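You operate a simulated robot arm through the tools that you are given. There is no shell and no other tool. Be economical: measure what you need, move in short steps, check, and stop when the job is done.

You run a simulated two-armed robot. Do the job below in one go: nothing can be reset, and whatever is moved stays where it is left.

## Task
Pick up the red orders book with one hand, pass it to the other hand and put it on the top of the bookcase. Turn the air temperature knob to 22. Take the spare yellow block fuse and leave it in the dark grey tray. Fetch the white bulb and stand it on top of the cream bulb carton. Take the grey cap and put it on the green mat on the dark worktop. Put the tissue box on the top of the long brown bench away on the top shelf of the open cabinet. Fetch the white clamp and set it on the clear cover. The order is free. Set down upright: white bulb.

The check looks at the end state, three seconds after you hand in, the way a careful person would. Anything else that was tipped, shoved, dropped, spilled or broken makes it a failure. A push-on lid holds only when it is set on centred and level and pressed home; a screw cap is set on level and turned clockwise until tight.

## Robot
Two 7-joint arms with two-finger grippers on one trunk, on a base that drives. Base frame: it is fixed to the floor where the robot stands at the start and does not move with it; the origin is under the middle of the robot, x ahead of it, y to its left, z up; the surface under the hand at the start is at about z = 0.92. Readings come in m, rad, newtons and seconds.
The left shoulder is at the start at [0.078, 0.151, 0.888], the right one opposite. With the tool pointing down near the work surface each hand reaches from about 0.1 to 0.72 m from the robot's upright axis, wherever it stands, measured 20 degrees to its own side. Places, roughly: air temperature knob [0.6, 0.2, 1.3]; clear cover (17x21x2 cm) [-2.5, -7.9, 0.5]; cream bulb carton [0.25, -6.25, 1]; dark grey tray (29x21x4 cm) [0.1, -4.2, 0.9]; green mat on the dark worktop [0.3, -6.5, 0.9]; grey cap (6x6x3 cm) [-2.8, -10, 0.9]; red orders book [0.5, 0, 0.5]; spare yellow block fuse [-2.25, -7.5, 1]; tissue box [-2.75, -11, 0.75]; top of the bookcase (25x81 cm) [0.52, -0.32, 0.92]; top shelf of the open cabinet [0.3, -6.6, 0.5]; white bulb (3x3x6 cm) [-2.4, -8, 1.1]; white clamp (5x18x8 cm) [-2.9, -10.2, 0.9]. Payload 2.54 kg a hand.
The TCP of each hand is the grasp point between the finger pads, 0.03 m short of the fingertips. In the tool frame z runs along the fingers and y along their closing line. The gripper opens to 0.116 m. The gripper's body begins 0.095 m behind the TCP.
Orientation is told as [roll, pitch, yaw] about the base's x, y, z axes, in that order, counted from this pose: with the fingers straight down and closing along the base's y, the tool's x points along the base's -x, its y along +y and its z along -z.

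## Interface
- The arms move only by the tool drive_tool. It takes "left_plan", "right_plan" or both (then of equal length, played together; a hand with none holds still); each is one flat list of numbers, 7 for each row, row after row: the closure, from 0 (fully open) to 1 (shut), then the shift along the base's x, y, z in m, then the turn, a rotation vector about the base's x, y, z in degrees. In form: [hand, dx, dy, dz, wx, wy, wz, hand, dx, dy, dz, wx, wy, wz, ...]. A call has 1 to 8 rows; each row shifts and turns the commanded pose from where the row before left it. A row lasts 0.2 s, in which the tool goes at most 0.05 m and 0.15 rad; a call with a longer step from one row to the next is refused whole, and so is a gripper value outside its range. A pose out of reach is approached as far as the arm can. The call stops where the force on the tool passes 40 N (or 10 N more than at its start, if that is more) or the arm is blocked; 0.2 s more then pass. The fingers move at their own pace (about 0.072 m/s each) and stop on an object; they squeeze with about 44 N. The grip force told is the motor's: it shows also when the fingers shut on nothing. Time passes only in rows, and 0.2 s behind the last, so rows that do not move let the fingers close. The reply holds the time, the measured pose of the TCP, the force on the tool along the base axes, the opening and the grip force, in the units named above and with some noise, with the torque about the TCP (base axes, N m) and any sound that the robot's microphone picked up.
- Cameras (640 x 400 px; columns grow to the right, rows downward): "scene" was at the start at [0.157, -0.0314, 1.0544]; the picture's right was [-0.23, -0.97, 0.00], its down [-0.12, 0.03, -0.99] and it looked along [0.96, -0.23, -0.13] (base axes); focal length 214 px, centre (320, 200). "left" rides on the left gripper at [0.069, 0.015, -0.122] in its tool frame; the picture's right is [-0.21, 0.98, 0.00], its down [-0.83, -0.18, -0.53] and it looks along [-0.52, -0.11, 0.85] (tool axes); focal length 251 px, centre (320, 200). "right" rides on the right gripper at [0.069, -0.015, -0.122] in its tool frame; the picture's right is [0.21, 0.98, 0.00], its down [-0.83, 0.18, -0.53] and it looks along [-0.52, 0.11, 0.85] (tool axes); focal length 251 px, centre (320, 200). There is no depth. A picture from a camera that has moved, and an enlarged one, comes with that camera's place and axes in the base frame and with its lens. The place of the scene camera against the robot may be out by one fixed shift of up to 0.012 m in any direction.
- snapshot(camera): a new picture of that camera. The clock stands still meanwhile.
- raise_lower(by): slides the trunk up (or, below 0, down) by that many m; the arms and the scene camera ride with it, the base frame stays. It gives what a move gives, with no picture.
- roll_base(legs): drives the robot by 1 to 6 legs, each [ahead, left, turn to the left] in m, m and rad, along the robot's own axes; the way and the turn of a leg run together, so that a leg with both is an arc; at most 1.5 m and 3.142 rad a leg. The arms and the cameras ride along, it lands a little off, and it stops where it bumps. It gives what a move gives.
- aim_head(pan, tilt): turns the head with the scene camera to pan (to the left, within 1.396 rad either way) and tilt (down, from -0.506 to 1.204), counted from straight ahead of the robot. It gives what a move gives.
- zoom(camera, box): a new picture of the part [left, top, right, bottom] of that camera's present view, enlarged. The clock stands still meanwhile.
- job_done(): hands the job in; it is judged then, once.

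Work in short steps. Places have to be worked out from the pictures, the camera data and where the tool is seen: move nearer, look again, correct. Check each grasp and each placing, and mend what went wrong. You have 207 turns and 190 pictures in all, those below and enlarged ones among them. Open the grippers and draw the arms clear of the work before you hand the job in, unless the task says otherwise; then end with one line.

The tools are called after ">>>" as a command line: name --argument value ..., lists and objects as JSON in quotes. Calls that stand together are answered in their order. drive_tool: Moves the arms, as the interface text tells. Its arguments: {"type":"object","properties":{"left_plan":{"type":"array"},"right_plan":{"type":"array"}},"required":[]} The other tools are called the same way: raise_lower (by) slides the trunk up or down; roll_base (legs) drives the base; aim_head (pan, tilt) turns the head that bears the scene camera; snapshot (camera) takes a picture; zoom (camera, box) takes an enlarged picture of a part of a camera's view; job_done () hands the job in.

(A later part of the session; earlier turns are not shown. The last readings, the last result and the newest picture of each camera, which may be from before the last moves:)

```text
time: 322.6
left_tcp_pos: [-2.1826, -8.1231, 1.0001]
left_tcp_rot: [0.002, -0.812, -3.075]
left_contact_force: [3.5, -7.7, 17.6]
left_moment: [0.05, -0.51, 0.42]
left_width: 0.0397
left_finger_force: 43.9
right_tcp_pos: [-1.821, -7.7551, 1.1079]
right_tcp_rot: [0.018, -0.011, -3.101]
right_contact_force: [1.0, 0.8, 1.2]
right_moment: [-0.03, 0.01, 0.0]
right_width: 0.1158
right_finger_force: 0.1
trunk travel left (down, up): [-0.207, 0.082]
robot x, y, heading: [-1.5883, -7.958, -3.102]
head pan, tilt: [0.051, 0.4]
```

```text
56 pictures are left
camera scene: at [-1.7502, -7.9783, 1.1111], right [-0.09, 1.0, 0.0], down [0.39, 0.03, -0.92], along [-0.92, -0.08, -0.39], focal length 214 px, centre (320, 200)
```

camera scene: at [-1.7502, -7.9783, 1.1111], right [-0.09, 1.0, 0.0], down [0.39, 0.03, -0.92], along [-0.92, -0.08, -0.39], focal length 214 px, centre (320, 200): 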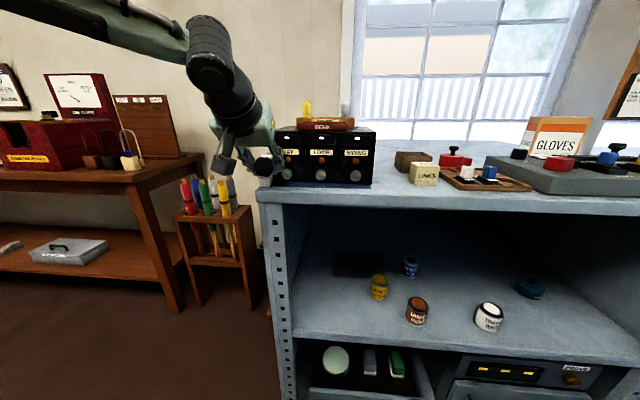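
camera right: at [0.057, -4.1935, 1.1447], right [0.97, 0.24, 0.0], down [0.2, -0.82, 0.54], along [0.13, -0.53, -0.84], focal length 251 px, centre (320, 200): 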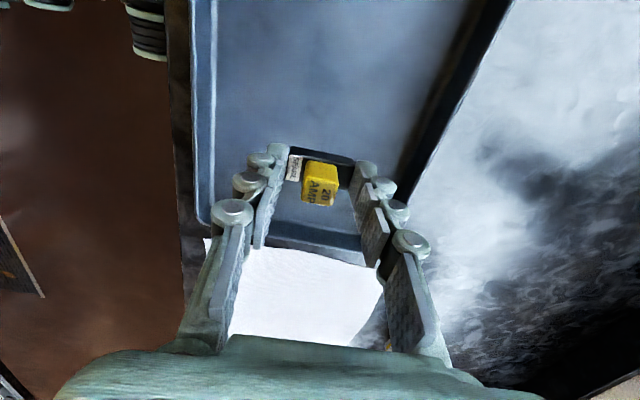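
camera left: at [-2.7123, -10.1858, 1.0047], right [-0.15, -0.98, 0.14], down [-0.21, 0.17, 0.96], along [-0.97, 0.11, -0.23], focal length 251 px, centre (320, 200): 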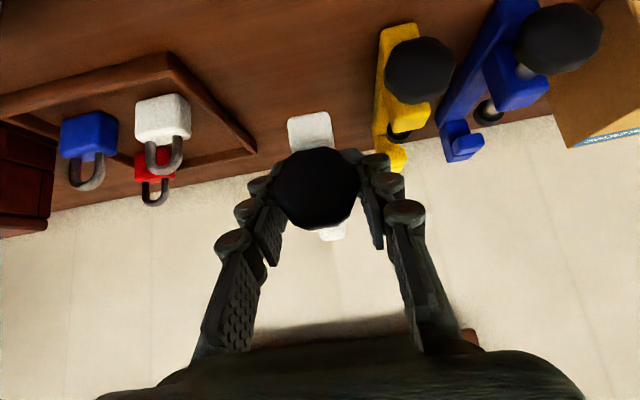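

The clamp bumped the black box's corner while strafing. I raise the trunk back, then back off and inspect for harm.

>>> raise_lower --by 0.075

>>> roll_base --legs '[[-0.25, 0.03, 0]]'

>>> snapshot --camera "scene"

```text
time: 323.7
left_tcp_pos: [-2.186, -8.1234, 1.0679]
left_tcp_rot: [0.003, -0.799, -3.076]
left_contact_force: [-4.3, -5.7, -24.1]
left_moment: [-0.13, -0.94, 0.24]
left_width: 0.0395
left_finger_force: 43.9
right_tcp_pos: [-1.8254, -7.7559, 1.1825]
right_tcp_rot: [0.018, -0.007, -3.102]
right_contact_force: [-0.5, -1.0, 0.1]
right_moment: [-0.01, -0.02, 0.01]
right_width: 0.1162
right_finger_force: 0.0
trunk travel left (down, up): [-0.282, 0.007]
robot x, y, heading: [-1.5865, -7.9565, -3.103]
head pan, tilt: [0.051, 0.4]
```

```text
time: 325.5
left_tcp_pos: [-1.9412, -8.1403, 1.072]
left_tcp_rot: [0.002, -0.807, -3.083]
left_contact_force: [1.0, 0.6, -4.6]
left_moment: [0.09, -0.31, -0.02]
left_width: 0.0394
left_finger_force: 44.3
right_tcp_pos: [-1.5776, -7.7744, 1.1836]
right_tcp_rot: [0.018, -0.007, -3.108]
right_contact_force: [0.2, 0.1, 0.5]
right_moment: [0.02, 0.02, -0.02]
right_width: 0.1161
right_finger_force: 0.0
trunk travel left (down, up): [-0.282, 0.007]
robot x, y, heading: [-1.3458, -7.9798, -3.108]
head pan, tilt: [0.051, 0.4]
```

```text
55 pictures are left
camera scene: at [-1.5072, -7.9981, 1.1857], right [-0.08, 1.0, 0.0], down [0.39, 0.03, -0.92], along [-0.92, -0.08, -0.39], focal length 214 px, centre (320, 200)
```

scene: 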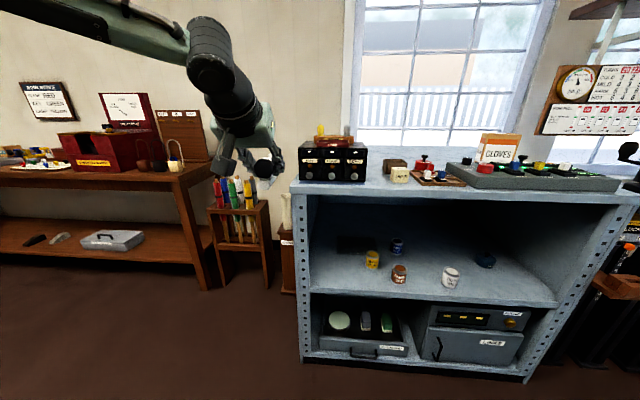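

>>> zoom --camera "scene" --box '[270, 110, 420, 200]'

```text
4.27 times, centred on (345, 155) of scene
camera zoom: at [-1.5072, -7.9981, 1.1857], right [-0.08, 1.0, 0.0], down [0.39, 0.03, -0.92], along [-0.92, -0.08, -0.39], focal length 915 px, centre (213, 392)
```

zoom: 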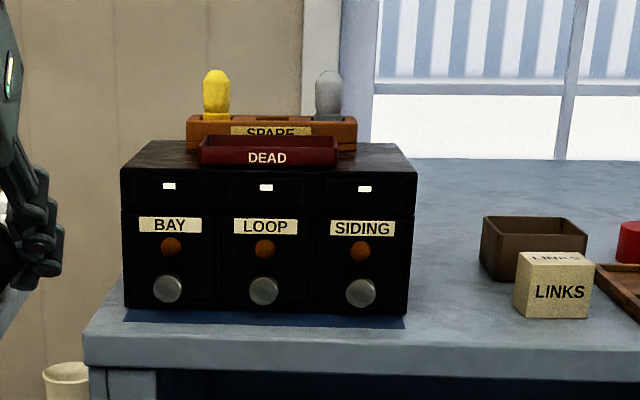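

Nothing on the unit was disturbed and the clamp is still held. I straighten up, strafe while clear of the unit, and lower the trunk.

>>> roll_base --legs '[[0, 0, -0.034], [0, -0.17, 0]]'

>>> raise_lower --by -0.275

>>> aim_head --pan 0.1 --tilt 0.35

>>> snapshot --camera "scene"

>>> snapshot --camera "left"

```text
time: 328.2
left_tcp_pos: [-1.9453, -7.9479, 1.0716]
left_tcp_rot: [0.003, -0.807, -3.11]
left_contact_force: [0.1, 0.2, -5.9]
left_moment: [0.06, -0.3, 0.02]
left_width: 0.0393
left_finger_force: 43.6
right_tcp_pos: [-1.5718, -7.5933, 1.1825]
right_tcp_rot: [0.016, -0.008, -3.135]
right_contact_force: [-0.2, 0.8, -0.1]
right_moment: [-0.03, 0.02, 0.03]
right_width: 0.1161
right_finger_force: 0.1
trunk travel left (down, up): [-0.282, 0.007]
robot x, y, heading: [-1.3446, -7.8035, -3.141]
head pan, tilt: [0.051, 0.4]
```

```text
time: 331.0
left_tcp_pos: [-1.945, -7.9489, 0.798]
left_tcp_rot: [0.0, -0.805, -3.111]
left_contact_force: [-0.6, 0.1, -5.5]
left_moment: [0.09, -0.32, -0.01]
left_width: 0.039
left_finger_force: 43.9
right_tcp_pos: [-1.5708, -7.5931, 0.908]
right_tcp_rot: [0.016, -0.008, -3.136]
right_contact_force: [-0.6, 0.6, 0.9]
right_moment: [-0.03, 0.0, -0.02]
right_width: 0.1159
right_finger_force: 0.1
trunk travel left (down, up): [-0.007, 0.282]
robot x, y, heading: [-1.3476, -7.8036, -3.136]
head pan, tilt: [0.051, 0.4]
```

```text
time: 331.6
left_tcp_pos: [-1.9452, -7.9476, 0.7968]
left_tcp_rot: [0.002, -0.804, -3.109]
left_contact_force: [-0.1, -0.2, -4.4]
left_moment: [0.03, -0.36, 0.02]
left_width: 0.0391
left_finger_force: 44.3
right_tcp_pos: [-1.5715, -7.593, 0.9088]
right_tcp_rot: [0.016, -0.008, -3.136]
right_contact_force: [0.0, -1.1, 0.6]
right_moment: [-0.01, -0.02, -0.02]
right_width: 0.1159
right_finger_force: 0.1
trunk travel left (down, up): [-0.007, 0.282]
robot x, y, heading: [-1.3474, -7.803, -3.137]
head pan, tilt: [0.099, 0.351]
```

```text
53 pictures are left
camera scene: at [-1.5083, -7.8235, 0.9151], right [-0.1, 0.99, 0.0], down [0.34, 0.04, -0.94], along [-0.93, -0.1, -0.34], focal length 214 px, centre (320, 200)
```

scene: 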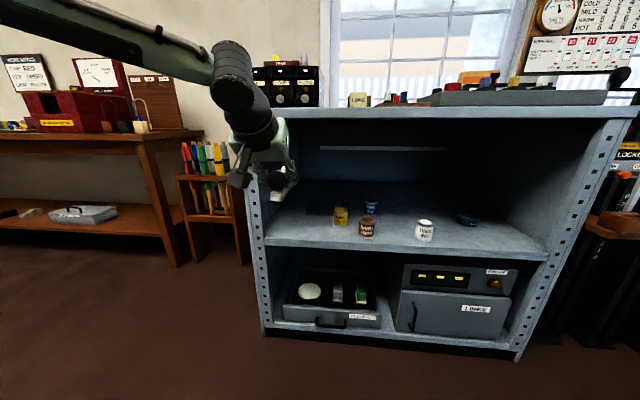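

```text
52 pictures are left
camera left: at [-1.8083, -7.9593, 0.8331], right [-0.12, -0.98, 0.16], down [-0.19, 0.18, 0.97], along [-0.97, 0.08, -0.21], focal length 251 px, centre (320, 200)
```

left: 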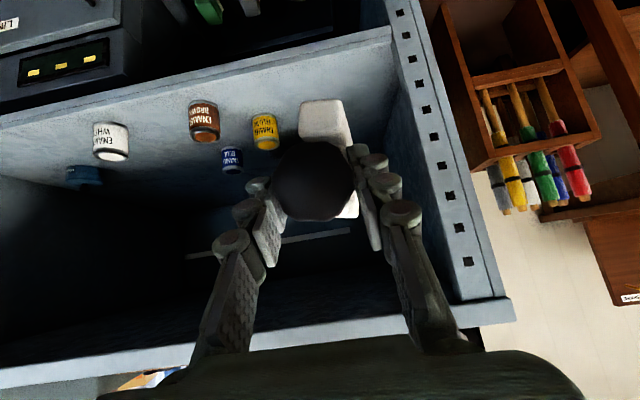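

I zoom into the bay to place the clear cover precisely.

>>> zoom --camera "scene" --box '[260, 170, 420, 260]'

```text
4.00 times, centred on (340, 215) of scene
camera zoom: at [-1.5083, -7.8235, 0.9151], right [-0.1, 0.99, 0.0], down [0.34, 0.04, -0.94], along [-0.93, -0.1, -0.34], focal length 858 px, centre (240, 140)
```

zoom: 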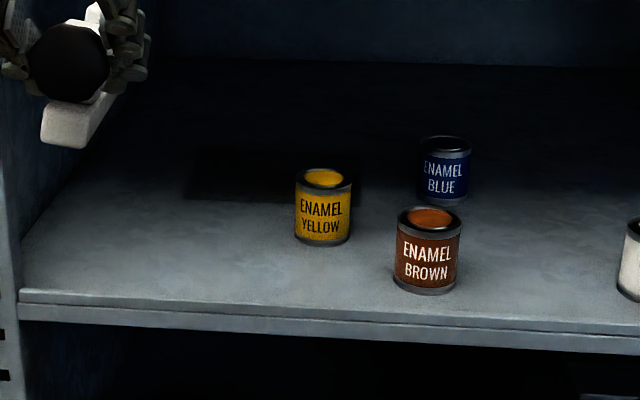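

Cover ≈ x −2.40…−2.57, y −7.985…−7.785. I stretch the left arm out nearly straight (so the elbow stays in line) at z≈0.64 and then will drive it straight into the bay.

>>> roll_base --legs '[[0, -0.04, 0]]'

>>> drive_tool --left_plan '[1, -0.031, 0, -0.026, 0, 0, 0, 1, -0.031, 0, -0.026, 0, 0, 0, 1, -0.031, 0, -0.026, 0, 0, 0, 1, -0.031, 0, -0.026, 0, 0, 0, 1, -0.031, 0, -0.026, 0, 0, 0, 1, -0.03, 0, -0.026, 0, 0, 0]'

>>> aim_head --pan 0.3 --tilt 0.4

>>> snapshot --camera "scene"

```text
time: 332.7
left_tcp_pos: [-1.9454, -7.908, 0.7972]
left_tcp_rot: [0.002, -0.804, -3.112]
left_contact_force: [0.2, 0.3, -5.0]
left_moment: [0.07, -0.34, -0.02]
left_width: 0.0393
left_finger_force: 44.4
right_tcp_pos: [-1.5717, -7.5527, 0.9083]
right_tcp_rot: [0.016, -0.008, -3.136]
right_contact_force: [0.3, 0.5, 0.0]
right_moment: [0.02, 0.02, 0.01]
right_width: 0.1159
right_finger_force: 0.1
trunk travel left (down, up): [-0.007, 0.282]
robot x, y, heading: [-1.3468, -7.7628, -3.138]
head pan, tilt: [0.099, 0.351]
```

```text
time: 334.1
left_tcp_pos: [-2.1104, -7.9291, 0.6467]
left_tcp_rot: [0.0, -0.805, -3.111]
left_contact_force: [0.1, 0.0, -5.4]
left_moment: [0.06, -0.34, 0.01]
left_width: 0.0389
left_finger_force: 43.8
left hand out of reach, approached as far as the arm can: row 5, 6
right_tcp_pos: [-1.5701, -7.5516, 0.9084]
right_tcp_rot: [0.016, -0.009, -3.135]
right_contact_force: [-0.5, 0.3, 0.0]
right_moment: [0.0, -0.02, 0.01]
right_width: 0.116
right_finger_force: 0.1
trunk travel left (down, up): [-0.007, 0.282]
robot x, y, heading: [-1.3465, -7.7647, -3.139]
head pan, tilt: [0.099, 0.351]
```

```text
time: 334.8
left_tcp_pos: [-2.1097, -7.9298, 0.6468]
left_tcp_rot: [-0.001, -0.806, -3.112]
left_contact_force: [-1.1, 0.6, -6.0]
left_moment: [0.1, -0.31, -0.01]
left_width: 0.0391
left_finger_force: 43.7
right_tcp_pos: [-1.5718, -7.5538, 0.908]
right_tcp_rot: [0.015, -0.01, -3.136]
right_contact_force: [-0.2, 0.4, -0.1]
right_moment: [-0.02, 0.02, 0.0]
right_width: 0.1158
right_finger_force: 0.1
trunk travel left (down, up): [-0.007, 0.282]
robot x, y, heading: [-1.3452, -7.7638, -3.142]
head pan, tilt: [0.3, 0.4]
```

```text
50 pictures are left
camera scene: at [-1.5043, -7.8021, 0.9106], right [-0.3, 0.95, 0.0], down [0.37, 0.12, -0.92], along [-0.88, -0.28, -0.39], focal length 214 px, centre (320, 200)
```

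scene: 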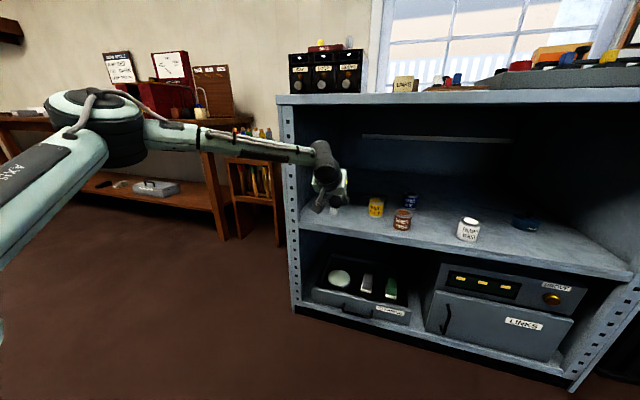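

The elbow would swing into the left post. I try yawing the tool 35° to the right, in line with the forearm, and stretching farther, to see whether the arm straightens.

>>> drive_tool --left_plan '[1, 0.02, 0.01, 0, 0, 0, -8.5, 1, 0.02, 0.01, 0, 0, 0, -8.5, 1, 0, 0.01, 0, 0, 0, -8.5, 1, 0, 0.01, 0, 0, 0, -8.5, 1, -0.03, 0, 0, 0, 0, 0, 1, -0.03, 0, 0, 0, 0, 0, 1, -0.03, 0, 0, 0, 0, 0, 1, -0.03, 0, 0, 0, 0, 0]'

>>> aim_head --pan 0.5 --tilt 0.4

>>> snapshot --camera "scene"

```text
time: 336.6
left_tcp_pos: [-2.147, -7.916, 0.6548]
left_tcp_rot: [0.0, -0.805, 2.579]
left_contact_force: [-0.3, 0.1, -5.5]
left_moment: [-0.12, -0.28, -0.01]
left_width: 0.039
left_finger_force: 44.1
left hand out of reach, approached as far as the arm can: row 6, 7, 8
right_tcp_pos: [-1.5715, -7.5541, 0.9087]
right_tcp_rot: [0.015, -0.009, -3.138]
right_contact_force: [-0.5, -0.2, 0.6]
right_moment: [-0.03, 0.02, 0.07]
right_width: 0.116
right_finger_force: 0.0
trunk travel left (down, up): [-0.007, 0.282]
robot x, y, heading: [-1.3435, -7.7648, -3.138]
head pan, tilt: [0.3, 0.4]
```

```text
time: 337.3
left_tcp_pos: [-2.1456, -7.9156, 0.6554]
left_tcp_rot: [0.002, -0.807, 2.579]
left_contact_force: [0.8, -0.1, -5.4]
left_moment: [-0.15, -0.3, -0.01]
left_width: 0.039
left_finger_force: 44.4
right_tcp_pos: [-1.5722, -7.5547, 0.9085]
right_tcp_rot: [0.016, -0.008, -3.136]
right_contact_force: [-0.2, 0.4, 1.4]
right_moment: [0.01, -0.02, -0.03]
right_width: 0.1161
right_finger_force: 0.2
trunk travel left (down, up): [-0.007, 0.282]
robot x, y, heading: [-1.3441, -7.7642, -3.139]
head pan, tilt: [0.499, 0.4]
```

```text
49 pictures are left
camera scene: at [-1.4971, -7.819, 0.9105], right [-0.48, 0.88, 0.0], down [0.34, 0.19, -0.92], along [-0.81, -0.44, -0.39], focal length 214 px, centre (320, 200)
```

scene: 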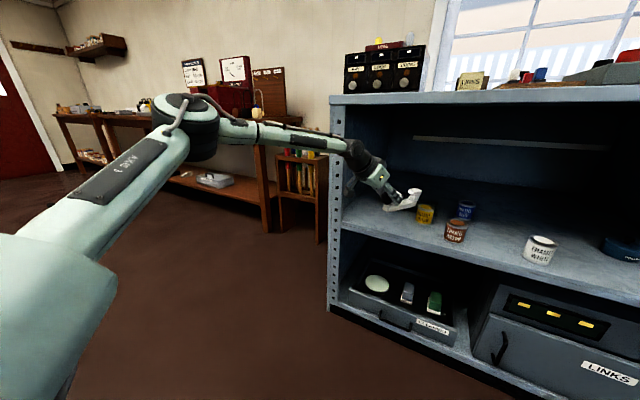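

The left elbow stays out, so instead I turn the robot ~28° left and come in with the forearm in line with the bay. First turn and shift while clear of the unit.

>>> roll_base --legs '[[0, 0, 0.489], [-0.189, -0.356, 0]]'

>>> aim_head --pan 0.15 --tilt 0.4

>>> snapshot --camera "scene"

>>> snapshot --camera "left"

```text
time: 342.8
left_tcp_pos: [-1.9834, -7.868, 0.6543]
left_tcp_rot: [0.001, -0.806, 3.066]
left_contact_force: [-0.5, 0.1, -5.1]
left_moment: [-0.13, -0.36, -0.01]
left_width: 0.0397
left_finger_force: 44.1
right_tcp_pos: [-1.6451, -7.2805, 0.9083]
right_tcp_rot: [0.016, -0.009, -2.649]
right_contact_force: [0.5, -0.5, -0.6]
right_moment: [0.01, -0.01, -0.02]
right_width: 0.1161
right_finger_force: 0.0
trunk travel left (down, up): [-0.007, 0.282]
robot x, y, heading: [-1.3494, -7.3599, -2.649]
head pan, tilt: [0.499, 0.4]
```

```text
time: 343.6
left_tcp_pos: [-1.9833, -7.8682, 0.6568]
left_tcp_rot: [0.001, -0.804, 3.065]
left_contact_force: [-1.0, -0.1, -5.4]
left_moment: [-0.1, -0.33, 0.04]
left_width: 0.039
left_finger_force: 43.7
right_tcp_pos: [-1.6448, -7.2801, 0.9085]
right_tcp_rot: [0.016, -0.008, -2.651]
right_contact_force: [0.2, -0.3, 0.2]
right_moment: [0.01, 0.01, 0.01]
right_width: 0.116
right_finger_force: 0.1
trunk travel left (down, up): [-0.007, 0.282]
robot x, y, heading: [-1.349, -7.3647, -2.65]
head pan, tilt: [0.15, 0.4]
```

```text
48 pictures are left
camera scene: at [-1.4826, -7.4584, 0.9105], right [-0.6, 0.8, 0.0], down [0.31, 0.23, -0.92], along [-0.74, -0.55, -0.39], focal length 214 px, centre (320, 200)
```

scene: 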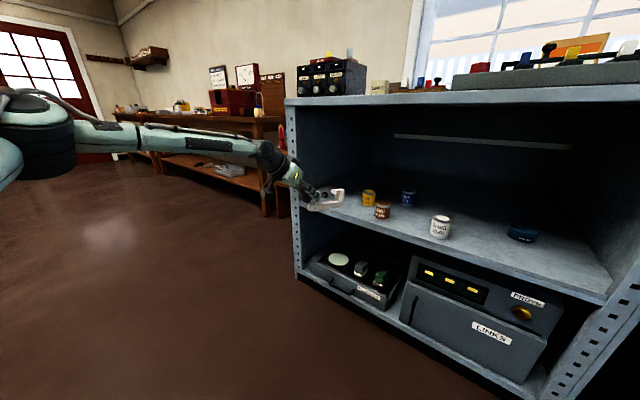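

```text
47 pictures are left
camera left: at [-1.8481, -7.8937, 0.6918], right [-0.22, -0.96, 0.16], down [-0.17, 0.2, 0.97], along [-0.96, 0.19, -0.21], focal length 251 px, centre (320, 200)
```

left: 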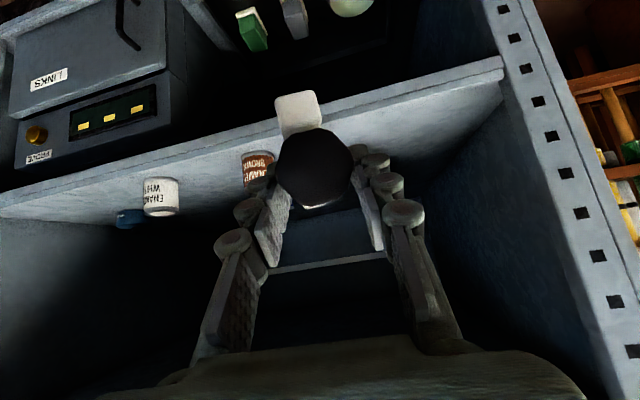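

The left post's inner face is at y≈−8.095, giving the forearm room. I drive 30 cm straight along −x into the bay.

>>> roll_base --legs '[[0.265, -0.141, 0]]'

>>> aim_head --pan 0.3 --tilt 0.4

>>> snapshot --camera "scene"

```text
time: 345.6
left_tcp_pos: [-2.2805, -7.8687, 0.6558]
left_tcp_rot: [0.001, -0.804, 3.065]
left_contact_force: [0.5, 0.4, -5.5]
left_moment: [-0.08, -0.36, 0.0]
left_width: 0.0388
left_finger_force: 43.7
right_tcp_pos: [-1.9424, -7.2802, 0.9086]
right_tcp_rot: [0.017, -0.008, -2.65]
right_contact_force: [-0.3, -0.3, -0.6]
right_moment: [0.01, -0.01, 0.02]
right_width: 0.1161
right_finger_force: 0.0
trunk travel left (down, up): [-0.007, 0.282]
robot x, y, heading: [-1.6434, -7.3636, -2.654]
head pan, tilt: [0.15, 0.4]
```

```text
time: 346.3
left_tcp_pos: [-2.2806, -7.8691, 0.6555]
left_tcp_rot: [0.002, -0.805, 3.066]
left_contact_force: [0.3, 0.6, -5.0]
left_moment: [-0.11, -0.33, -0.01]
left_width: 0.0389
left_finger_force: 43.6
right_tcp_pos: [-1.9423, -7.2804, 0.9088]
right_tcp_rot: [0.016, -0.011, -2.648]
right_contact_force: [0.5, -0.3, 0.1]
right_moment: [0.01, 0.0, -0.03]
right_width: 0.1159
right_finger_force: 0.1
trunk travel left (down, up): [-0.007, 0.282]
robot x, y, heading: [-1.6409, -7.3631, -2.66]
head pan, tilt: [0.3, 0.4]
```

```text
46 pictures are left
camera scene: at [-1.7718, -7.4698, 0.9105], right [-0.71, 0.7, 0.0], down [0.27, 0.28, -0.92], along [-0.65, -0.65, -0.39], focal length 214 px, centre (320, 200)
```

scene: 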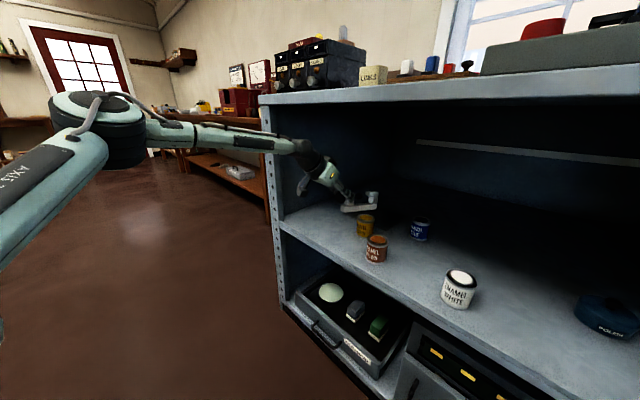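

All clear so far. I raise the right hand out of the way and drive the remaining 18 cm.

>>> drive_tool --right_plan '[0, 0, 0, 0.04, 0, 0, 0, 0, 0, 0, 0.04, 0, 0, 0, 0, 0, 0, 0.04, 0, 0, 0, 0, 0, 0, 0.04, 0, 0, 0]'

>>> roll_base --legs '[[0.159, -0.084, 0]]'

>>> zoom --camera "scene" --box '[240, 100, 440, 260]'

>>> snapshot --camera "left"

```text
time: 347.3
left_tcp_pos: [-2.2807, -7.869, 0.6549]
left_tcp_rot: [0.001, -0.805, 3.064]
left_contact_force: [-0.1, -0.3, -6.1]
left_moment: [-0.11, -0.37, -0.02]
left_width: 0.0389
left_finger_force: 43.9
right_tcp_pos: [-1.9315, -7.3559, 0.9833]
right_tcp_rot: [0.013, -0.007, -2.653]
right_contact_force: [-9.7, 17.9, -9.8]
right_moment: [-0.48, -0.26, 0.04]
right_width: 0.0971
right_finger_force: 0.1
right hand out of reach, approached as far as the arm can: row 1, 2, 3, 4
trunk travel left (down, up): [-0.007, 0.282]
robot x, y, heading: [-1.6484, -7.3634, -2.653]
head pan, tilt: [0.3, 0.4]
```

```text
time: 348.7
left_tcp_pos: [-2.4163, -7.8667, 0.6505]
left_tcp_rot: [0.001, -0.794, 3.059]
left_contact_force: [-0.4, -0.2, -5.5]
left_moment: [-0.14, -0.33, -0.02]
left_width: 0.0387
left_finger_force: 43.4
right_tcp_pos: [-2.0662, -7.3555, 0.983]
right_tcp_rot: [0.01, -0.001, -2.655]
right_contact_force: [-8.0, 15.3, -6.7]
right_moment: [-0.54, -0.26, 0.01]
right_width: 0.1007
right_finger_force: 0.1
trunk travel left (down, up): [-0.007, 0.282]
robot x, y, heading: [-1.7802, -7.3621, -2.656]
head pan, tilt: [0.3, 0.4]
stopped in leg 1: the robot was blocked; the commanded pose is now the measured one
```

```text
2.50 times, centred on (340, 180) of scene
camera zoom: at [-1.9034, -7.4745, 0.9106], right [-0.74, 0.67, 0.0], down [0.26, 0.29, -0.92], along [-0.61, -0.69, -0.39], focal length 536 px, centre (270, 250)
```

zoom: 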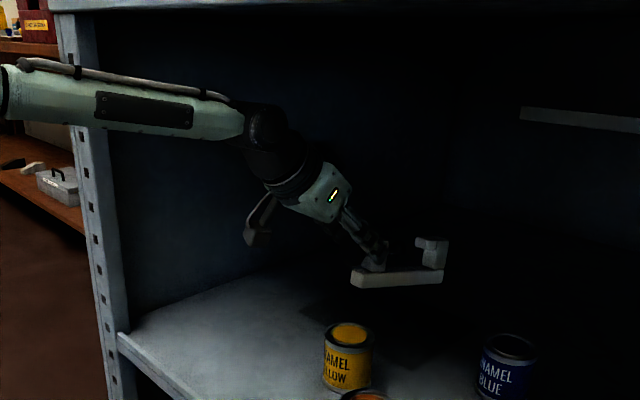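

```text
44 pictures are left
camera left: at [-2.2818, -7.8934, 0.6874], right [-0.23, -0.96, 0.15], down [-0.18, 0.2, 0.96], along [-0.96, 0.19, -0.22], focal length 251 px, centre (320, 200)
```

left: 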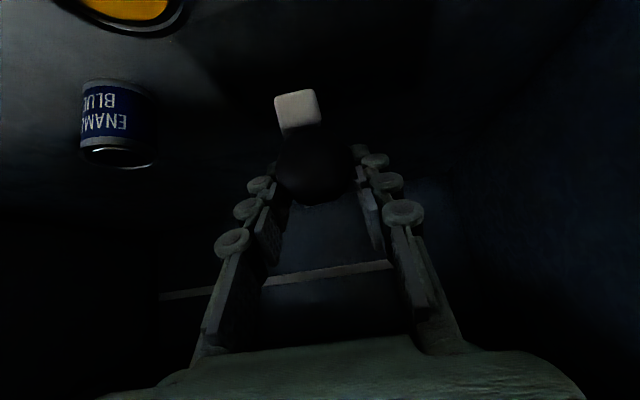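

The base was blocked (and the right hand seems to press on the robot itself after the lift). I move the right hand outward/back down, then check forces.

>>> drive_tool --right_plan '[0, -0.014, 0.026, -0.03, 0, 0, 0, 0, -0.014, 0.026, -0.03, 0, 0, 0, 0, 0, 0, 0, 0, 0, 0]'

>>> roll_base --legs '[[0.038, -0.02, 0]]'

```text
time: 349.5
left_tcp_pos: [-2.4172, -7.8681, 0.6518]
left_tcp_rot: [0.0, -0.799, 3.059]
left_contact_force: [-0.2, 0.3, -5.9]
left_moment: [-0.13, -0.34, -0.02]
left_width: 0.0388
left_finger_force: 44.5
right_tcp_pos: [-2.0931, -7.3034, 0.9229]
right_tcp_rot: [0.015, -0.003, -2.655]
right_contact_force: [0.0, 0.6, 0.1]
right_moment: [-0.01, 0.01, -0.01]
right_width: 0.1159
right_finger_force: 0.1
trunk travel left (down, up): [-0.007, 0.282]
robot x, y, heading: [-1.7816, -7.3609, -2.656]
head pan, tilt: [0.3, 0.4]
```

```text
time: 350.4
left_tcp_pos: [-2.4171, -7.8666, 0.652]
left_tcp_rot: [-0.001, -0.799, 3.058]
left_contact_force: [-0.7, 0.8, -5.1]
left_moment: [-0.1, -0.33, 0.01]
left_width: 0.0389
left_finger_force: 43.8
right_tcp_pos: [-2.0924, -7.3036, 0.9223]
right_tcp_rot: [0.016, -0.004, -2.655]
right_contact_force: [0.0, 1.0, -0.2]
right_moment: [0.0, -0.02, -0.04]
right_width: 0.116
right_finger_force: 0.1
trunk travel left (down, up): [-0.007, 0.282]
robot x, y, heading: [-1.7789, -7.3599, -2.654]
head pan, tilt: [0.3, 0.4]
```

The base is at its limit. I lower the clamp while asking the arm to reach 4 cm deeper.

>>> drive_tool --left_plan '[1, -0.012, 0, -0.02, 0, 0, 0, 1, -0.012, 0, -0.02, 0, 0, 0, 1, -0.012, 0, -0.015, 0, 0, 0]'

>>> zoom --camera "scene" --box '[260, 130, 420, 250]'

```text
time: 351.2
left_tcp_pos: [-2.4059, -7.868, 0.6115]
left_tcp_rot: [0.0, -0.799, 3.06]
left_contact_force: [0.2, 0.2, -5.2]
left_moment: [-0.1, -0.36, 0.01]
left_width: 0.0384
left_finger_force: 44.1
left hand out of reach, approached as far as the arm can: row 1, 2, 3
right_tcp_pos: [-2.0943, -7.3041, 0.9222]
right_tcp_rot: [0.016, -0.005, -2.655]
right_contact_force: [0.0, 0.3, 0.3]
right_moment: [-0.02, 0.01, -0.01]
right_width: 0.1159
right_finger_force: 0.1
trunk travel left (down, up): [-0.007, 0.282]
robot x, y, heading: [-1.7819, -7.3625, -2.65]
head pan, tilt: [0.3, 0.4]
```

```text
3.33 times, centred on (340, 190) of scene
camera zoom: at [-1.9068, -7.4712, 0.9105], right [-0.71, 0.71, 0.0], down [0.28, 0.28, -0.92], along [-0.65, -0.65, -0.39], focal length 715 px, centre (253, 233)
```

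zoom: 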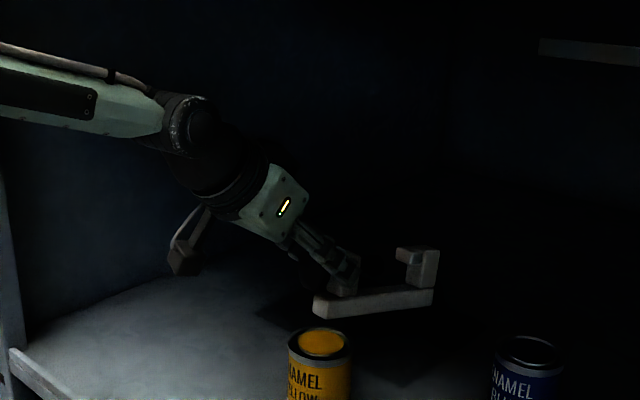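

The clamp needs ~4–5 cm more depth. I lift slightly and turn the robot ~5° back to the right, which brings the hand deeper while the forearm still clears the post.

>>> drive_tool --left_plan '[1, 0, 0, 0.02, 0, 0, 0, 1, 0, 0, 0.02, 0, 0, 0]'

>>> roll_base --legs '[[-0.01, 0, -0.087], [0.029, 0.042, 0]]'

>>> roll_base --legs '[[0.018, -0.008, 0]]'

>>> zoom --camera "scene" --box '[240, 110, 440, 260]'

```text
time: 351.8
left_tcp_pos: [-2.4076, -7.8663, 0.6518]
left_tcp_rot: [0.0, -0.799, 3.059]
left_contact_force: [0.4, -1.2, -5.2]
left_moment: [-0.1, -0.3, -0.05]
left_width: 0.0385
left_finger_force: 44.3
right_tcp_pos: [-2.0933, -7.3047, 0.9229]
right_tcp_rot: [0.017, -0.003, -2.655]
right_contact_force: [0.7, 0.4, -1.0]
right_moment: [0.03, -0.02, 0.02]
right_width: 0.1158
right_finger_force: 0.1
trunk travel left (down, up): [-0.007, 0.282]
robot x, y, heading: [-1.7829, -7.3612, -2.656]
head pan, tilt: [0.3, 0.4]
```

```text
time: 353.4
left_tcp_pos: [-2.448, -7.8561, 0.651]
left_tcp_rot: [0.0, -0.799, 2.97]
left_contact_force: [0.3, 1.6, -5.4]
left_moment: [-0.15, -0.31, -0.03]
left_width: 0.0385
left_finger_force: 44.4
right_tcp_pos: [-2.088, -7.3221, 0.9221]
right_tcp_rot: [0.015, -0.002, -2.744]
right_contact_force: [0.1, -0.3, -1.2]
right_moment: [0.01, 0.01, -0.03]
right_width: 0.1161
right_finger_force: 0.0
trunk travel left (down, up): [-0.007, 0.282]
robot x, y, heading: [-1.7843, -7.408, -2.746]
head pan, tilt: [0.3, 0.4]
```

```text
time: 354.3
left_tcp_pos: [-2.4544, -7.854, 0.6448]
left_tcp_rot: [-0.002, -0.787, 2.972]
left_contact_force: [-0.1, -0.4, -5.9]
left_moment: [-0.15, -0.34, 0.02]
left_width: 0.0386
left_finger_force: 43.8
right_tcp_pos: [-2.0952, -7.3217, 0.9224]
right_tcp_rot: [0.018, 0.0, -2.744]
right_contact_force: [-0.8, -0.1, -0.5]
right_moment: [-0.02, -0.01, 0.02]
right_width: 0.1161
right_finger_force: 0.1
trunk travel left (down, up): [-0.007, 0.282]
robot x, y, heading: [-1.7884, -7.4118, -2.746]
head pan, tilt: [0.3, 0.4]
stopped in leg 1: the robot was blocked; the commanded pose is now the measured one
```

```text
2.67 times, centred on (340, 185) of scene
camera zoom: at [-1.9225, -7.5053, 0.9105], right [-0.64, 0.77, 0.0], down [0.3, 0.25, -0.92], along [-0.71, -0.59, -0.39], focal length 572 px, centre (267, 240)
```

zoom: 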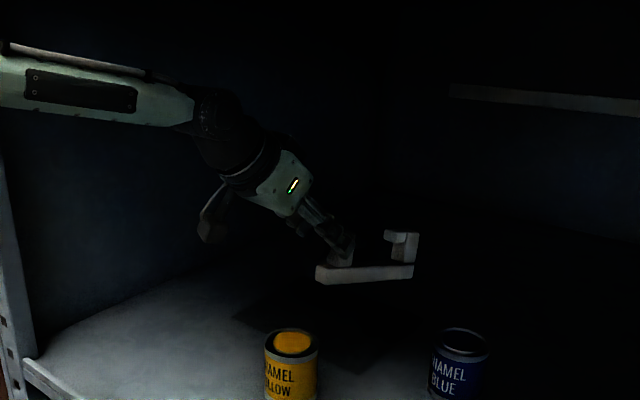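

The clamp is yawed ~40° in the grip, its far end slightly off the cover's right edge. I shift the hand left 3.5 cm and yaw it back 17° so the bar lies on the cover.

>>> drive_tool --left_plan '[1, 0, -0.012, 0, 0, 0, 5.7, 1, 0, -0.012, 0, 0, 0, 5.7, 1, -0.005, -0.012, 0, 0, 0, 5.7]'

>>> drive_tool --left_plan '[1, 0, 0, -0.03, 0, 0, 0, 1, 0, 0, -0.025, 0, 0, 0]'

>>> zoom --camera "scene" --box '[260, 150, 420, 260]'

```text
time: 355.1
left_tcp_pos: [-2.4601, -7.8904, 0.6481]
left_tcp_rot: [-0.001, -0.791, -3.013]
left_contact_force: [0.5, -0.1, -6.5]
left_moment: [-0.06, -0.36, -0.05]
left_width: 0.0382
left_finger_force: 44.0
right_tcp_pos: [-2.0946, -7.3229, 0.923]
right_tcp_rot: [0.018, -0.002, -2.746]
right_contact_force: [0.3, 0.5, 0.4]
right_moment: [-0.01, 0.01, -0.02]
right_width: 0.116
right_finger_force: 0.0
trunk travel left (down, up): [-0.007, 0.282]
robot x, y, heading: [-1.7889, -7.4104, -2.744]
head pan, tilt: [0.3, 0.4]
```

```text
time: 355.7
left_tcp_pos: [-2.4492, -7.89, 0.6007]
left_tcp_rot: [-0.002, -0.797, -3.015]
left_contact_force: [-2.1, 0.1, -2.5]
left_moment: [-0.01, 0.23, -0.03]
left_width: 0.0383
left_finger_force: 43.7
left hand out of reach, approached as far as the arm can: row 2
right_tcp_pos: [-2.0945, -7.3226, 0.923]
right_tcp_rot: [0.018, -0.001, -2.745]
right_contact_force: [0.3, 0.6, -0.2]
right_moment: [0.02, 0.01, 0.02]
right_width: 0.1159
right_finger_force: 0.1
trunk travel left (down, up): [-0.007, 0.282]
robot x, y, heading: [-1.7882, -7.4051, -2.746]
head pan, tilt: [0.3, 0.4]
```

```text
3.64 times, centred on (340, 205) of scene
camera zoom: at [-1.9222, -7.505, 0.9107], right [-0.64, 0.77, 0.0], down [0.3, 0.25, -0.92], along [-0.71, -0.59, -0.39], focal length 780 px, centre (247, 182)
```

zoom: 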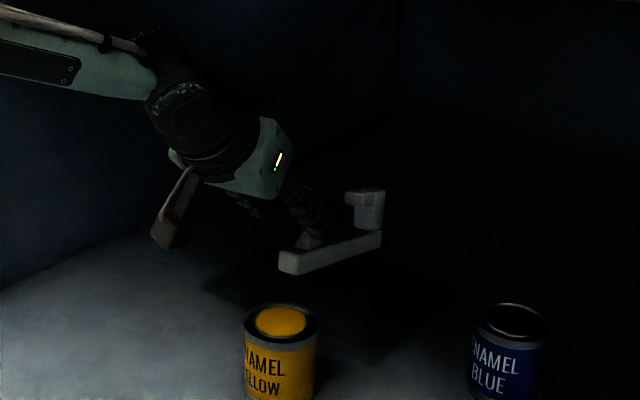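

Force and moment changed at z≈0.60, as if the clamp's far end touches something earlier than expected. I look with the left camera.

>>> zoom --camera "left" --box '[140, 20, 500, 245]'

>>> zoom --camera "scene" --box '[310, 190, 370, 230]'

```text
1.78 times, centred on (320, 132) of left
camera zoom: at [-2.3138, -7.8889, 0.6369], right [-0.03, -0.99, 0.15], down [-0.22, 0.15, 0.96], along [-0.98, -0.01, -0.22], focal length 447 px, centre (320, 320)
```

zoom: 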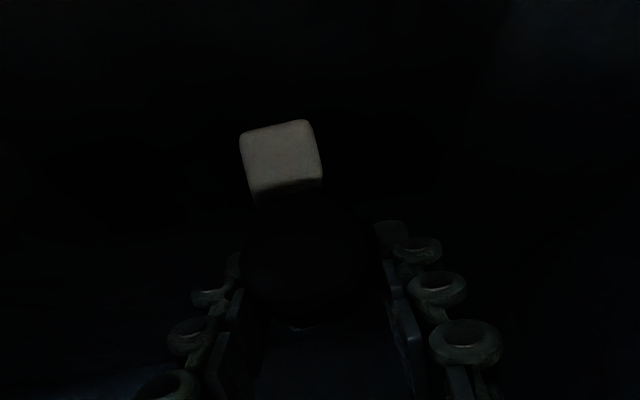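

```text
10.00 times, centred on (340, 210) of scene
camera zoom: at [-1.9222, -7.505, 0.9107], right [-0.64, 0.77, 0.0], down [0.3, 0.25, -0.92], along [-0.71, -0.59, -0.39], focal length 2145 px, centre (120, 100)
```

zoom: 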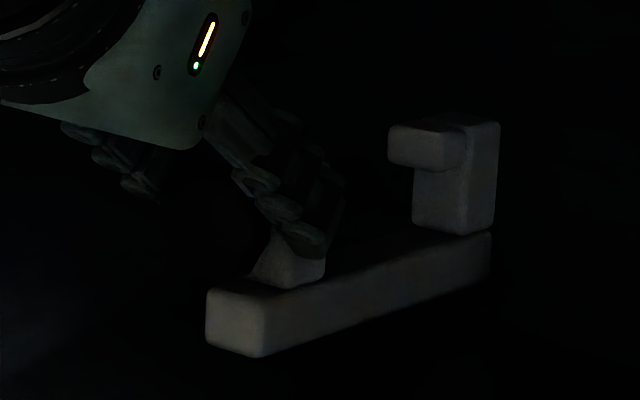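

I lower a few mm more in tiny steps and watch the force.

>>> drive_tool --left_plan '[1, 0, 0, -0.004, 0, 0, 0]'

>>> drive_tool --left_plan '[1, 0, 0, -0.004, 0, 0, 0]'

```text
time: 356.1
left_tcp_pos: [-2.4513, -7.8902, 0.5976]
left_tcp_rot: [-0.002, -0.798, -3.017]
left_contact_force: [-3.2, -0.1, 3.5]
left_moment: [0.03, 1.14, -0.11]
left_width: 0.0382
left_finger_force: 44.2
right_tcp_pos: [-2.0945, -7.3219, 0.9227]
right_tcp_rot: [0.018, -0.003, -2.745]
right_contact_force: [0.0, 0.4, -1.4]
right_moment: [0.03, 0.0, 0.0]
right_width: 0.1159
right_finger_force: 0.1
trunk travel left (down, up): [-0.007, 0.282]
robot x, y, heading: [-1.7876, -7.4081, -2.743]
head pan, tilt: [0.3, 0.4]
```

```text
time: 356.5
left_tcp_pos: [-2.4471, -7.8901, 0.5935]
left_tcp_rot: [-0.001, -0.796, -3.017]
left_contact_force: [1.5, 0.4, 6.9]
left_moment: [0.08, 1.12, -0.23]
left_width: 0.038
left_finger_force: 43.7
right_tcp_pos: [-2.0944, -7.3226, 0.9221]
right_tcp_rot: [0.018, -0.004, -2.745]
right_contact_force: [-0.7, 0.4, 0.0]
right_moment: [-0.02, -0.02, -0.04]
right_width: 0.116
right_finger_force: 0.0
trunk travel left (down, up): [-0.007, 0.282]
robot x, y, heading: [-1.7885, -7.4093, -2.745]
head pan, tilt: [0.3, 0.4]
```

The far end touches the cover first: the clamp sits ~14° nose-down in the grip. I rotate the hand 14° up to level it, then lower on.

>>> drive_tool --left_plan '[1, 0, 0, 0.006, 0, 0, 0, 1, 0, 0, 0, 0, 7, 0, 1, 0, 0, 0, 0, 6, 0, 1, 0, 0, -0.01, 0, 0, 0, 1, 0, 0, -0.008, 0, 0, 0]'

>>> zoom --camera "scene" --box '[300, 180, 390, 240]'

```text
time: 357.7
left_tcp_pos: [-2.4502, -7.8909, 0.576]
left_tcp_rot: [-0.056, -1.017, -2.974]
left_contact_force: [0.1, 0.8, -5.5]
left_moment: [-0.03, -0.37, 0.04]
left_width: 0.0371
left_finger_force: 43.8
right_tcp_pos: [-2.0949, -7.3226, 0.9227]
right_tcp_rot: [0.016, -0.001, -2.745]
right_contact_force: [-0.5, -0.1, 0.1]
right_moment: [0.03, 0.0, -0.01]
right_width: 0.1161
right_finger_force: 0.0
trunk travel left (down, up): [-0.007, 0.282]
robot x, y, heading: [-1.7863, -7.4115, -2.746]
head pan, tilt: [0.3, 0.4]
```

```text
6.67 times, centred on (345, 210) of scene
camera zoom: at [-1.9224, -7.5052, 0.9105], right [-0.64, 0.77, 0.0], down [0.3, 0.25, -0.92], along [-0.71, -0.59, -0.39], focal length 1430 px, centre (153, 133)
```

zoom: 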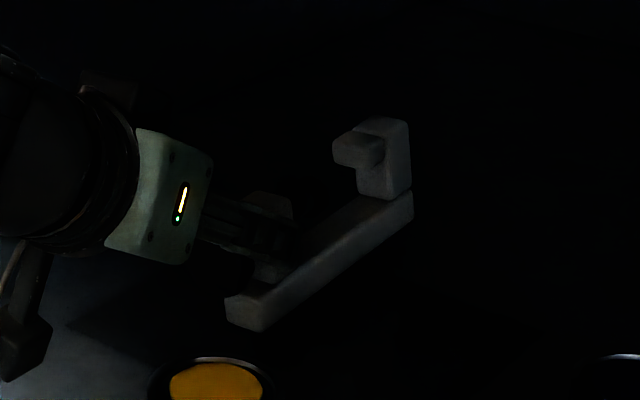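

Now nearly level and free. I lower in small steps to contact.

>>> drive_tool --left_plan '[1, 0, 0, -0.006, 0, -3, 0, 1, 0, 0, -0.005, 0, 0, 0]'

>>> drive_tool --left_plan '[1, 0, 0, -0.005, 0, 0, 0]'

>>> drive_tool --left_plan '[1, 0, 0, -0.004, 0, 0, 0]'

```text
time: 358.3
left_tcp_pos: [-2.4487, -7.8901, 0.5754]
left_tcp_rot: [-0.037, -0.975, -2.991]
left_contact_force: [-7.1, -0.6, 15.3]
left_moment: [-0.15, 0.22, -0.04]
left_width: 0.0373
left_finger_force: 44.2
left hand out of reach, approached as far as the arm can: row 2
right_tcp_pos: [-2.0941, -7.3221, 0.9232]
right_tcp_rot: [0.018, -0.005, -2.748]
right_contact_force: [-0.4, -0.1, -0.2]
right_moment: [0.01, 0.02, 0.0]
right_width: 0.1159
right_finger_force: 0.1
trunk travel left (down, up): [-0.007, 0.282]
robot x, y, heading: [-1.7885, -7.4109, -2.744]
head pan, tilt: [0.3, 0.4]
```

```text
time: 358.7
left_tcp_pos: [-2.4478, -7.8912, 0.5762]
left_tcp_rot: [-0.035, -0.984, -2.989]
left_contact_force: [-12.1, 0.1, 28.6]
left_moment: [-0.28, 0.67, -0.09]
left_width: 0.0374
left_finger_force: 44.0
right_tcp_pos: [-2.0924, -7.3212, 0.9237]
right_tcp_rot: [0.018, -0.007, -2.748]
right_contact_force: [0.7, -0.1, -0.3]
right_moment: [-0.03, 0.0, 0.0]
right_width: 0.116
right_finger_force: 0.1
trunk travel left (down, up): [-0.007, 0.282]
robot x, y, heading: [-1.7908, -7.4113, -2.746]
head pan, tilt: [0.3, 0.4]
```

```text
time: 359.1
left_tcp_pos: [-2.4465, -7.8905, 0.5744]
left_tcp_rot: [-0.034, -0.986, -2.992]
left_contact_force: [-14.1, -1.0, 34.2]
left_moment: [-0.33, 0.76, -0.1]
left_width: 0.0374
left_finger_force: 44.5
left hand out of reach, approached as far as the arm can: row 1
right_tcp_pos: [-2.0921, -7.3206, 0.9238]
right_tcp_rot: [0.02, -0.007, -2.748]
right_contact_force: [0.0, -0.2, 0.5]
right_moment: [0.03, 0.01, 0.02]
right_width: 0.1159
right_finger_force: 0.0
trunk travel left (down, up): [-0.007, 0.282]
robot x, y, heading: [-1.7858, -7.409, -2.747]
head pan, tilt: [0.3, 0.4]
```

Firm, evenly spread contact: the clamp rests on the cover. I relieve, open, and withdraw along the tool axis.

>>> drive_tool --left_plan '[1, 0, 0, 0.004, 0, 0, 0, 0.6, 0, 0, 0, 0, 0, 0, 0.4, 0, 0, 0, 0, 0, 0, 0.3, 0, 0, 0, 0, 0, 0]'

>>> zoom --camera "scene" --box '[300, 180, 390, 240]'

```text
time: 360.1
left_tcp_pos: [-2.4423, -7.8913, 0.5661]
left_tcp_rot: [-0.039, -0.965, -2.986]
left_contact_force: [-0.4, 0.7, -0.3]
left_moment: [0.0, 0.0, -0.05]
left_width: 0.0811
left_finger_force: 0.1
right_tcp_pos: [-2.0949, -7.322, 0.922]
right_tcp_rot: [0.018, -0.003, -2.746]
right_contact_force: [0.3, -0.2, 0.4]
right_moment: [0.01, 0.0, -0.04]
right_width: 0.1163
right_finger_force: 0.1
trunk travel left (down, up): [-0.007, 0.282]
robot x, y, heading: [-1.7874, -7.4095, -2.745]
head pan, tilt: [0.3, 0.4]
```

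```text
6.67 times, centred on (345, 210) of scene
camera zoom: at [-1.922, -7.505, 0.9106], right [-0.64, 0.77, 0.0], down [0.3, 0.25, -0.92], along [-0.71, -0.59, -0.39], focal length 1430 px, centre (153, 133)
```

zoom: 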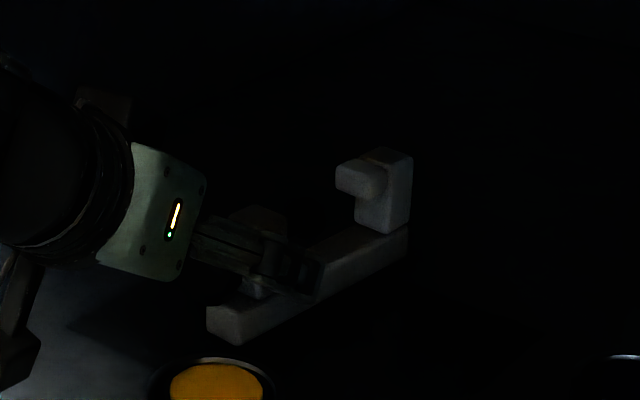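

The bar lies level on the cover (x≈−2.45…−2.59). I withdraw along the tool axis, then back out of the bay along +x.

>>> drive_tool --left_plan '[0.2, 0.0325, 0.005, 0.023, 0, 0, 0, 0.2, 0.0325, 0.005, 0.023, 0, 0, 0, 0.2, 0.0325, 0.005, 0.023, 0, 0, 0, 0.2, 0.02, 0.003, 0.014, 0, 0, 0]'

>>> roll_base --legs '[[-0.55, 0.23, 0]]'

>>> aim_head --pan -0.1 --tilt 0.35

>>> zoom --camera "scene" --box '[200, 150, 420, 270]'

```text
time: 361.1
left_tcp_pos: [-2.3252, -7.8751, 0.6498]
left_tcp_rot: [-0.037, -0.965, -2.986]
left_contact_force: [-0.2, -0.4, 0.3]
left_moment: [-0.05, 0.01, -0.05]
left_width: 0.093
left_finger_force: 0.1
right_tcp_pos: [-2.0932, -7.3229, 0.9242]
right_tcp_rot: [0.017, -0.003, -2.744]
right_contact_force: [-0.6, 0.3, 0.1]
right_moment: [0.0, -0.02, -0.03]
right_width: 0.1159
right_finger_force: 0.2
trunk travel left (down, up): [-0.007, 0.282]
robot x, y, heading: [-1.7872, -7.4144, -2.743]
head pan, tilt: [0.3, 0.4]
```

```text
time: 364.5
left_tcp_pos: [-1.715, -7.8728, 0.6492]
left_tcp_rot: [-0.037, -0.966, -2.976]
left_contact_force: [-0.7, -0.4, -0.4]
left_moment: [-0.04, -0.02, 0.01]
left_width: 0.0929
left_finger_force: 0.1
right_tcp_pos: [-1.4899, -7.3178, 0.9222]
right_tcp_rot: [0.017, -0.003, -2.737]
right_contact_force: [0.2, 0.3, 0.0]
right_moment: [0.0, 0.01, 0.01]
right_width: 0.1159
right_finger_force: 0.1
trunk travel left (down, up): [-0.007, 0.282]
robot x, y, heading: [-1.1799, -7.4028, -2.732]
head pan, tilt: [0.3, 0.4]
```

```text
time: 365.4
left_tcp_pos: [-1.7141, -7.8721, 0.6494]
left_tcp_rot: [-0.038, -0.965, -2.976]
left_contact_force: [-0.3, 0.0, -0.6]
left_moment: [-0.02, 0.01, 0.0]
left_width: 0.093
left_finger_force: 0.0
right_tcp_pos: [-1.4896, -7.3188, 0.9227]
right_tcp_rot: [0.017, -0.003, -2.734]
right_contact_force: [0.4, 0.9, -0.8]
right_moment: [-0.03, 0.0, -0.03]
right_width: 0.1161
right_finger_force: 0.0
trunk travel left (down, up): [-0.007, 0.282]
robot x, y, heading: [-1.1796, -7.4039, -2.731]
head pan, tilt: [-0.099, 0.351]
```

```text
2.91 times, centred on (310, 210) of scene
camera zoom: at [-1.3342, -7.4664, 0.9152], right [-0.3, 0.95, 0.0], down [0.33, 0.1, -0.94], along [-0.89, -0.29, -0.34], focal length 624 px, centre (349, 171)
```

zoom: 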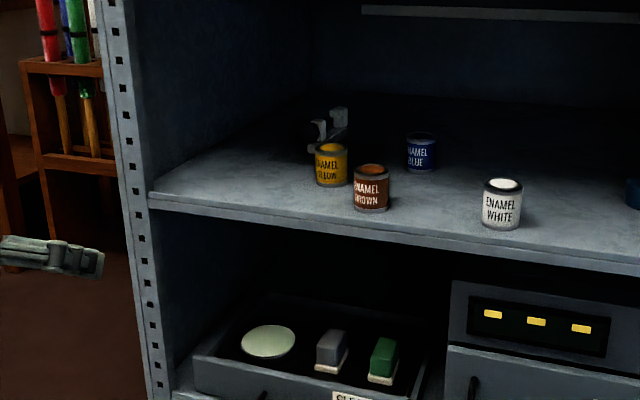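

The clamp stands on the cover and the cans are untouched. Next the grey cap: I raise the trunk and return to the bench facing −x.

>>> raise_lower --by 0.275

>>> roll_base --legs '[[0, 0, -0.41], [0, 1.25, 0], [0, 1.25, 0]]'

>>> drive_tool --left_plan '[0, 0, 0, 0.01, 0, 0, 7, 0, 0, 0, 0.01, 0, 0, 7, 0, 0, 0, 0.02, 0, -7, 0, 0, 0, 0, 0.02, 0, -7, 0, 0, 0, 0, 0.02, 0, -6, 0]'

```text
time: 368.1
left_tcp_pos: [-1.7153, -7.8737, 0.9246]
left_tcp_rot: [-0.038, -0.965, -2.976]
left_contact_force: [-0.1, -0.4, 0.3]
left_moment: [-0.01, 0.01, 0.02]
left_width: 0.0927
left_finger_force: 0.1
right_tcp_pos: [-1.4901, -7.318, 1.198]
right_tcp_rot: [0.019, -0.003, -2.735]
right_contact_force: [-0.2, -0.5, 0.6]
right_moment: [-0.01, -0.02, -0.01]
right_width: 0.116
right_finger_force: 0.1
trunk travel left (down, up): [-0.282, 0.007]
robot x, y, heading: [-1.1833, -7.4019, -2.734]
head pan, tilt: [-0.099, 0.351]
```

```text
time: 393.8
left_tcp_pos: [-1.9173, -10.1244, 0.9243]
left_tcp_rot: [-0.04, -0.966, 2.862]
left_contact_force: [0.3, -0.6, 0.6]
left_moment: [0.0, -0.04, 0.03]
left_width: 0.0927
left_finger_force: 0.0
right_tcp_pos: [-1.4755, -9.7197, 1.1979]
right_tcp_rot: [0.018, -0.003, 3.103]
right_contact_force: [0.3, 0.2, -0.5]
right_moment: [-0.06, -0.05, 0.0]
right_width: 0.1158
right_finger_force: 0.0
trunk travel left (down, up): [-0.282, 0.007]
robot x, y, heading: [-1.2341, -9.9261, 3.104]
head pan, tilt: [-0.099, 0.351]
```

```text
time: 395.0
left_tcp_pos: [-1.9168, -10.123, 1.0041]
left_tcp_rot: [-0.052, -0.617, 3.117]
left_contact_force: [-0.8, -0.1, -0.1]
left_moment: [-0.02, 0.01, 0.03]
left_width: 0.116
left_finger_force: 0.1
right_tcp_pos: [-1.4764, -9.718, 1.1975]
right_tcp_rot: [0.016, -0.004, 3.101]
right_contact_force: [0.4, 0.3, 0.1]
right_moment: [-0.03, -0.01, -0.02]
right_width: 0.1159
right_finger_force: 0.1
trunk travel left (down, up): [-0.282, 0.007]
robot x, y, heading: [-1.2327, -9.9263, 3.102]
head pan, tilt: [-0.099, 0.351]
```

I line up with the cap and approach.

>>> roll_base --legs '[[0, -0.06, 0.04], [0.8, 0, 0]]'

>>> snapshot --camera "left"

```text
time: 400.1
left_tcp_pos: [-2.7011, -10.0977, 1.0055]
left_tcp_rot: [-0.053, -0.616, -3.122]
left_contact_force: [-0.2, 0.3, -0.9]
left_moment: [-0.04, 0.02, -0.03]
left_width: 0.1161
left_finger_force: 0.1
right_tcp_pos: [-2.278, -9.6737, 1.1975]
right_tcp_rot: [0.018, -0.001, -3.135]
right_contact_force: [-0.4, 0.9, -0.7]
right_moment: [0.0, -0.03, -0.03]
right_width: 0.1161
right_finger_force: 0.0
trunk travel left (down, up): [-0.282, 0.007]
robot x, y, heading: [-2.0242, -9.871, -3.137]
head pan, tilt: [-0.099, 0.351]
```

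```text
35 pictures are left
camera left: at [-2.5739, -10.117, 1.0652], right [-0.19, -0.98, 0.08], down [-0.36, 0.15, 0.92], along [-0.91, 0.14, -0.38], focal length 251 px, centre (320, 200)
```

left: 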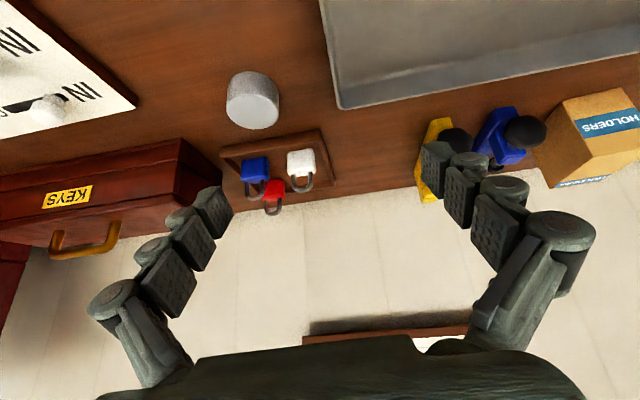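

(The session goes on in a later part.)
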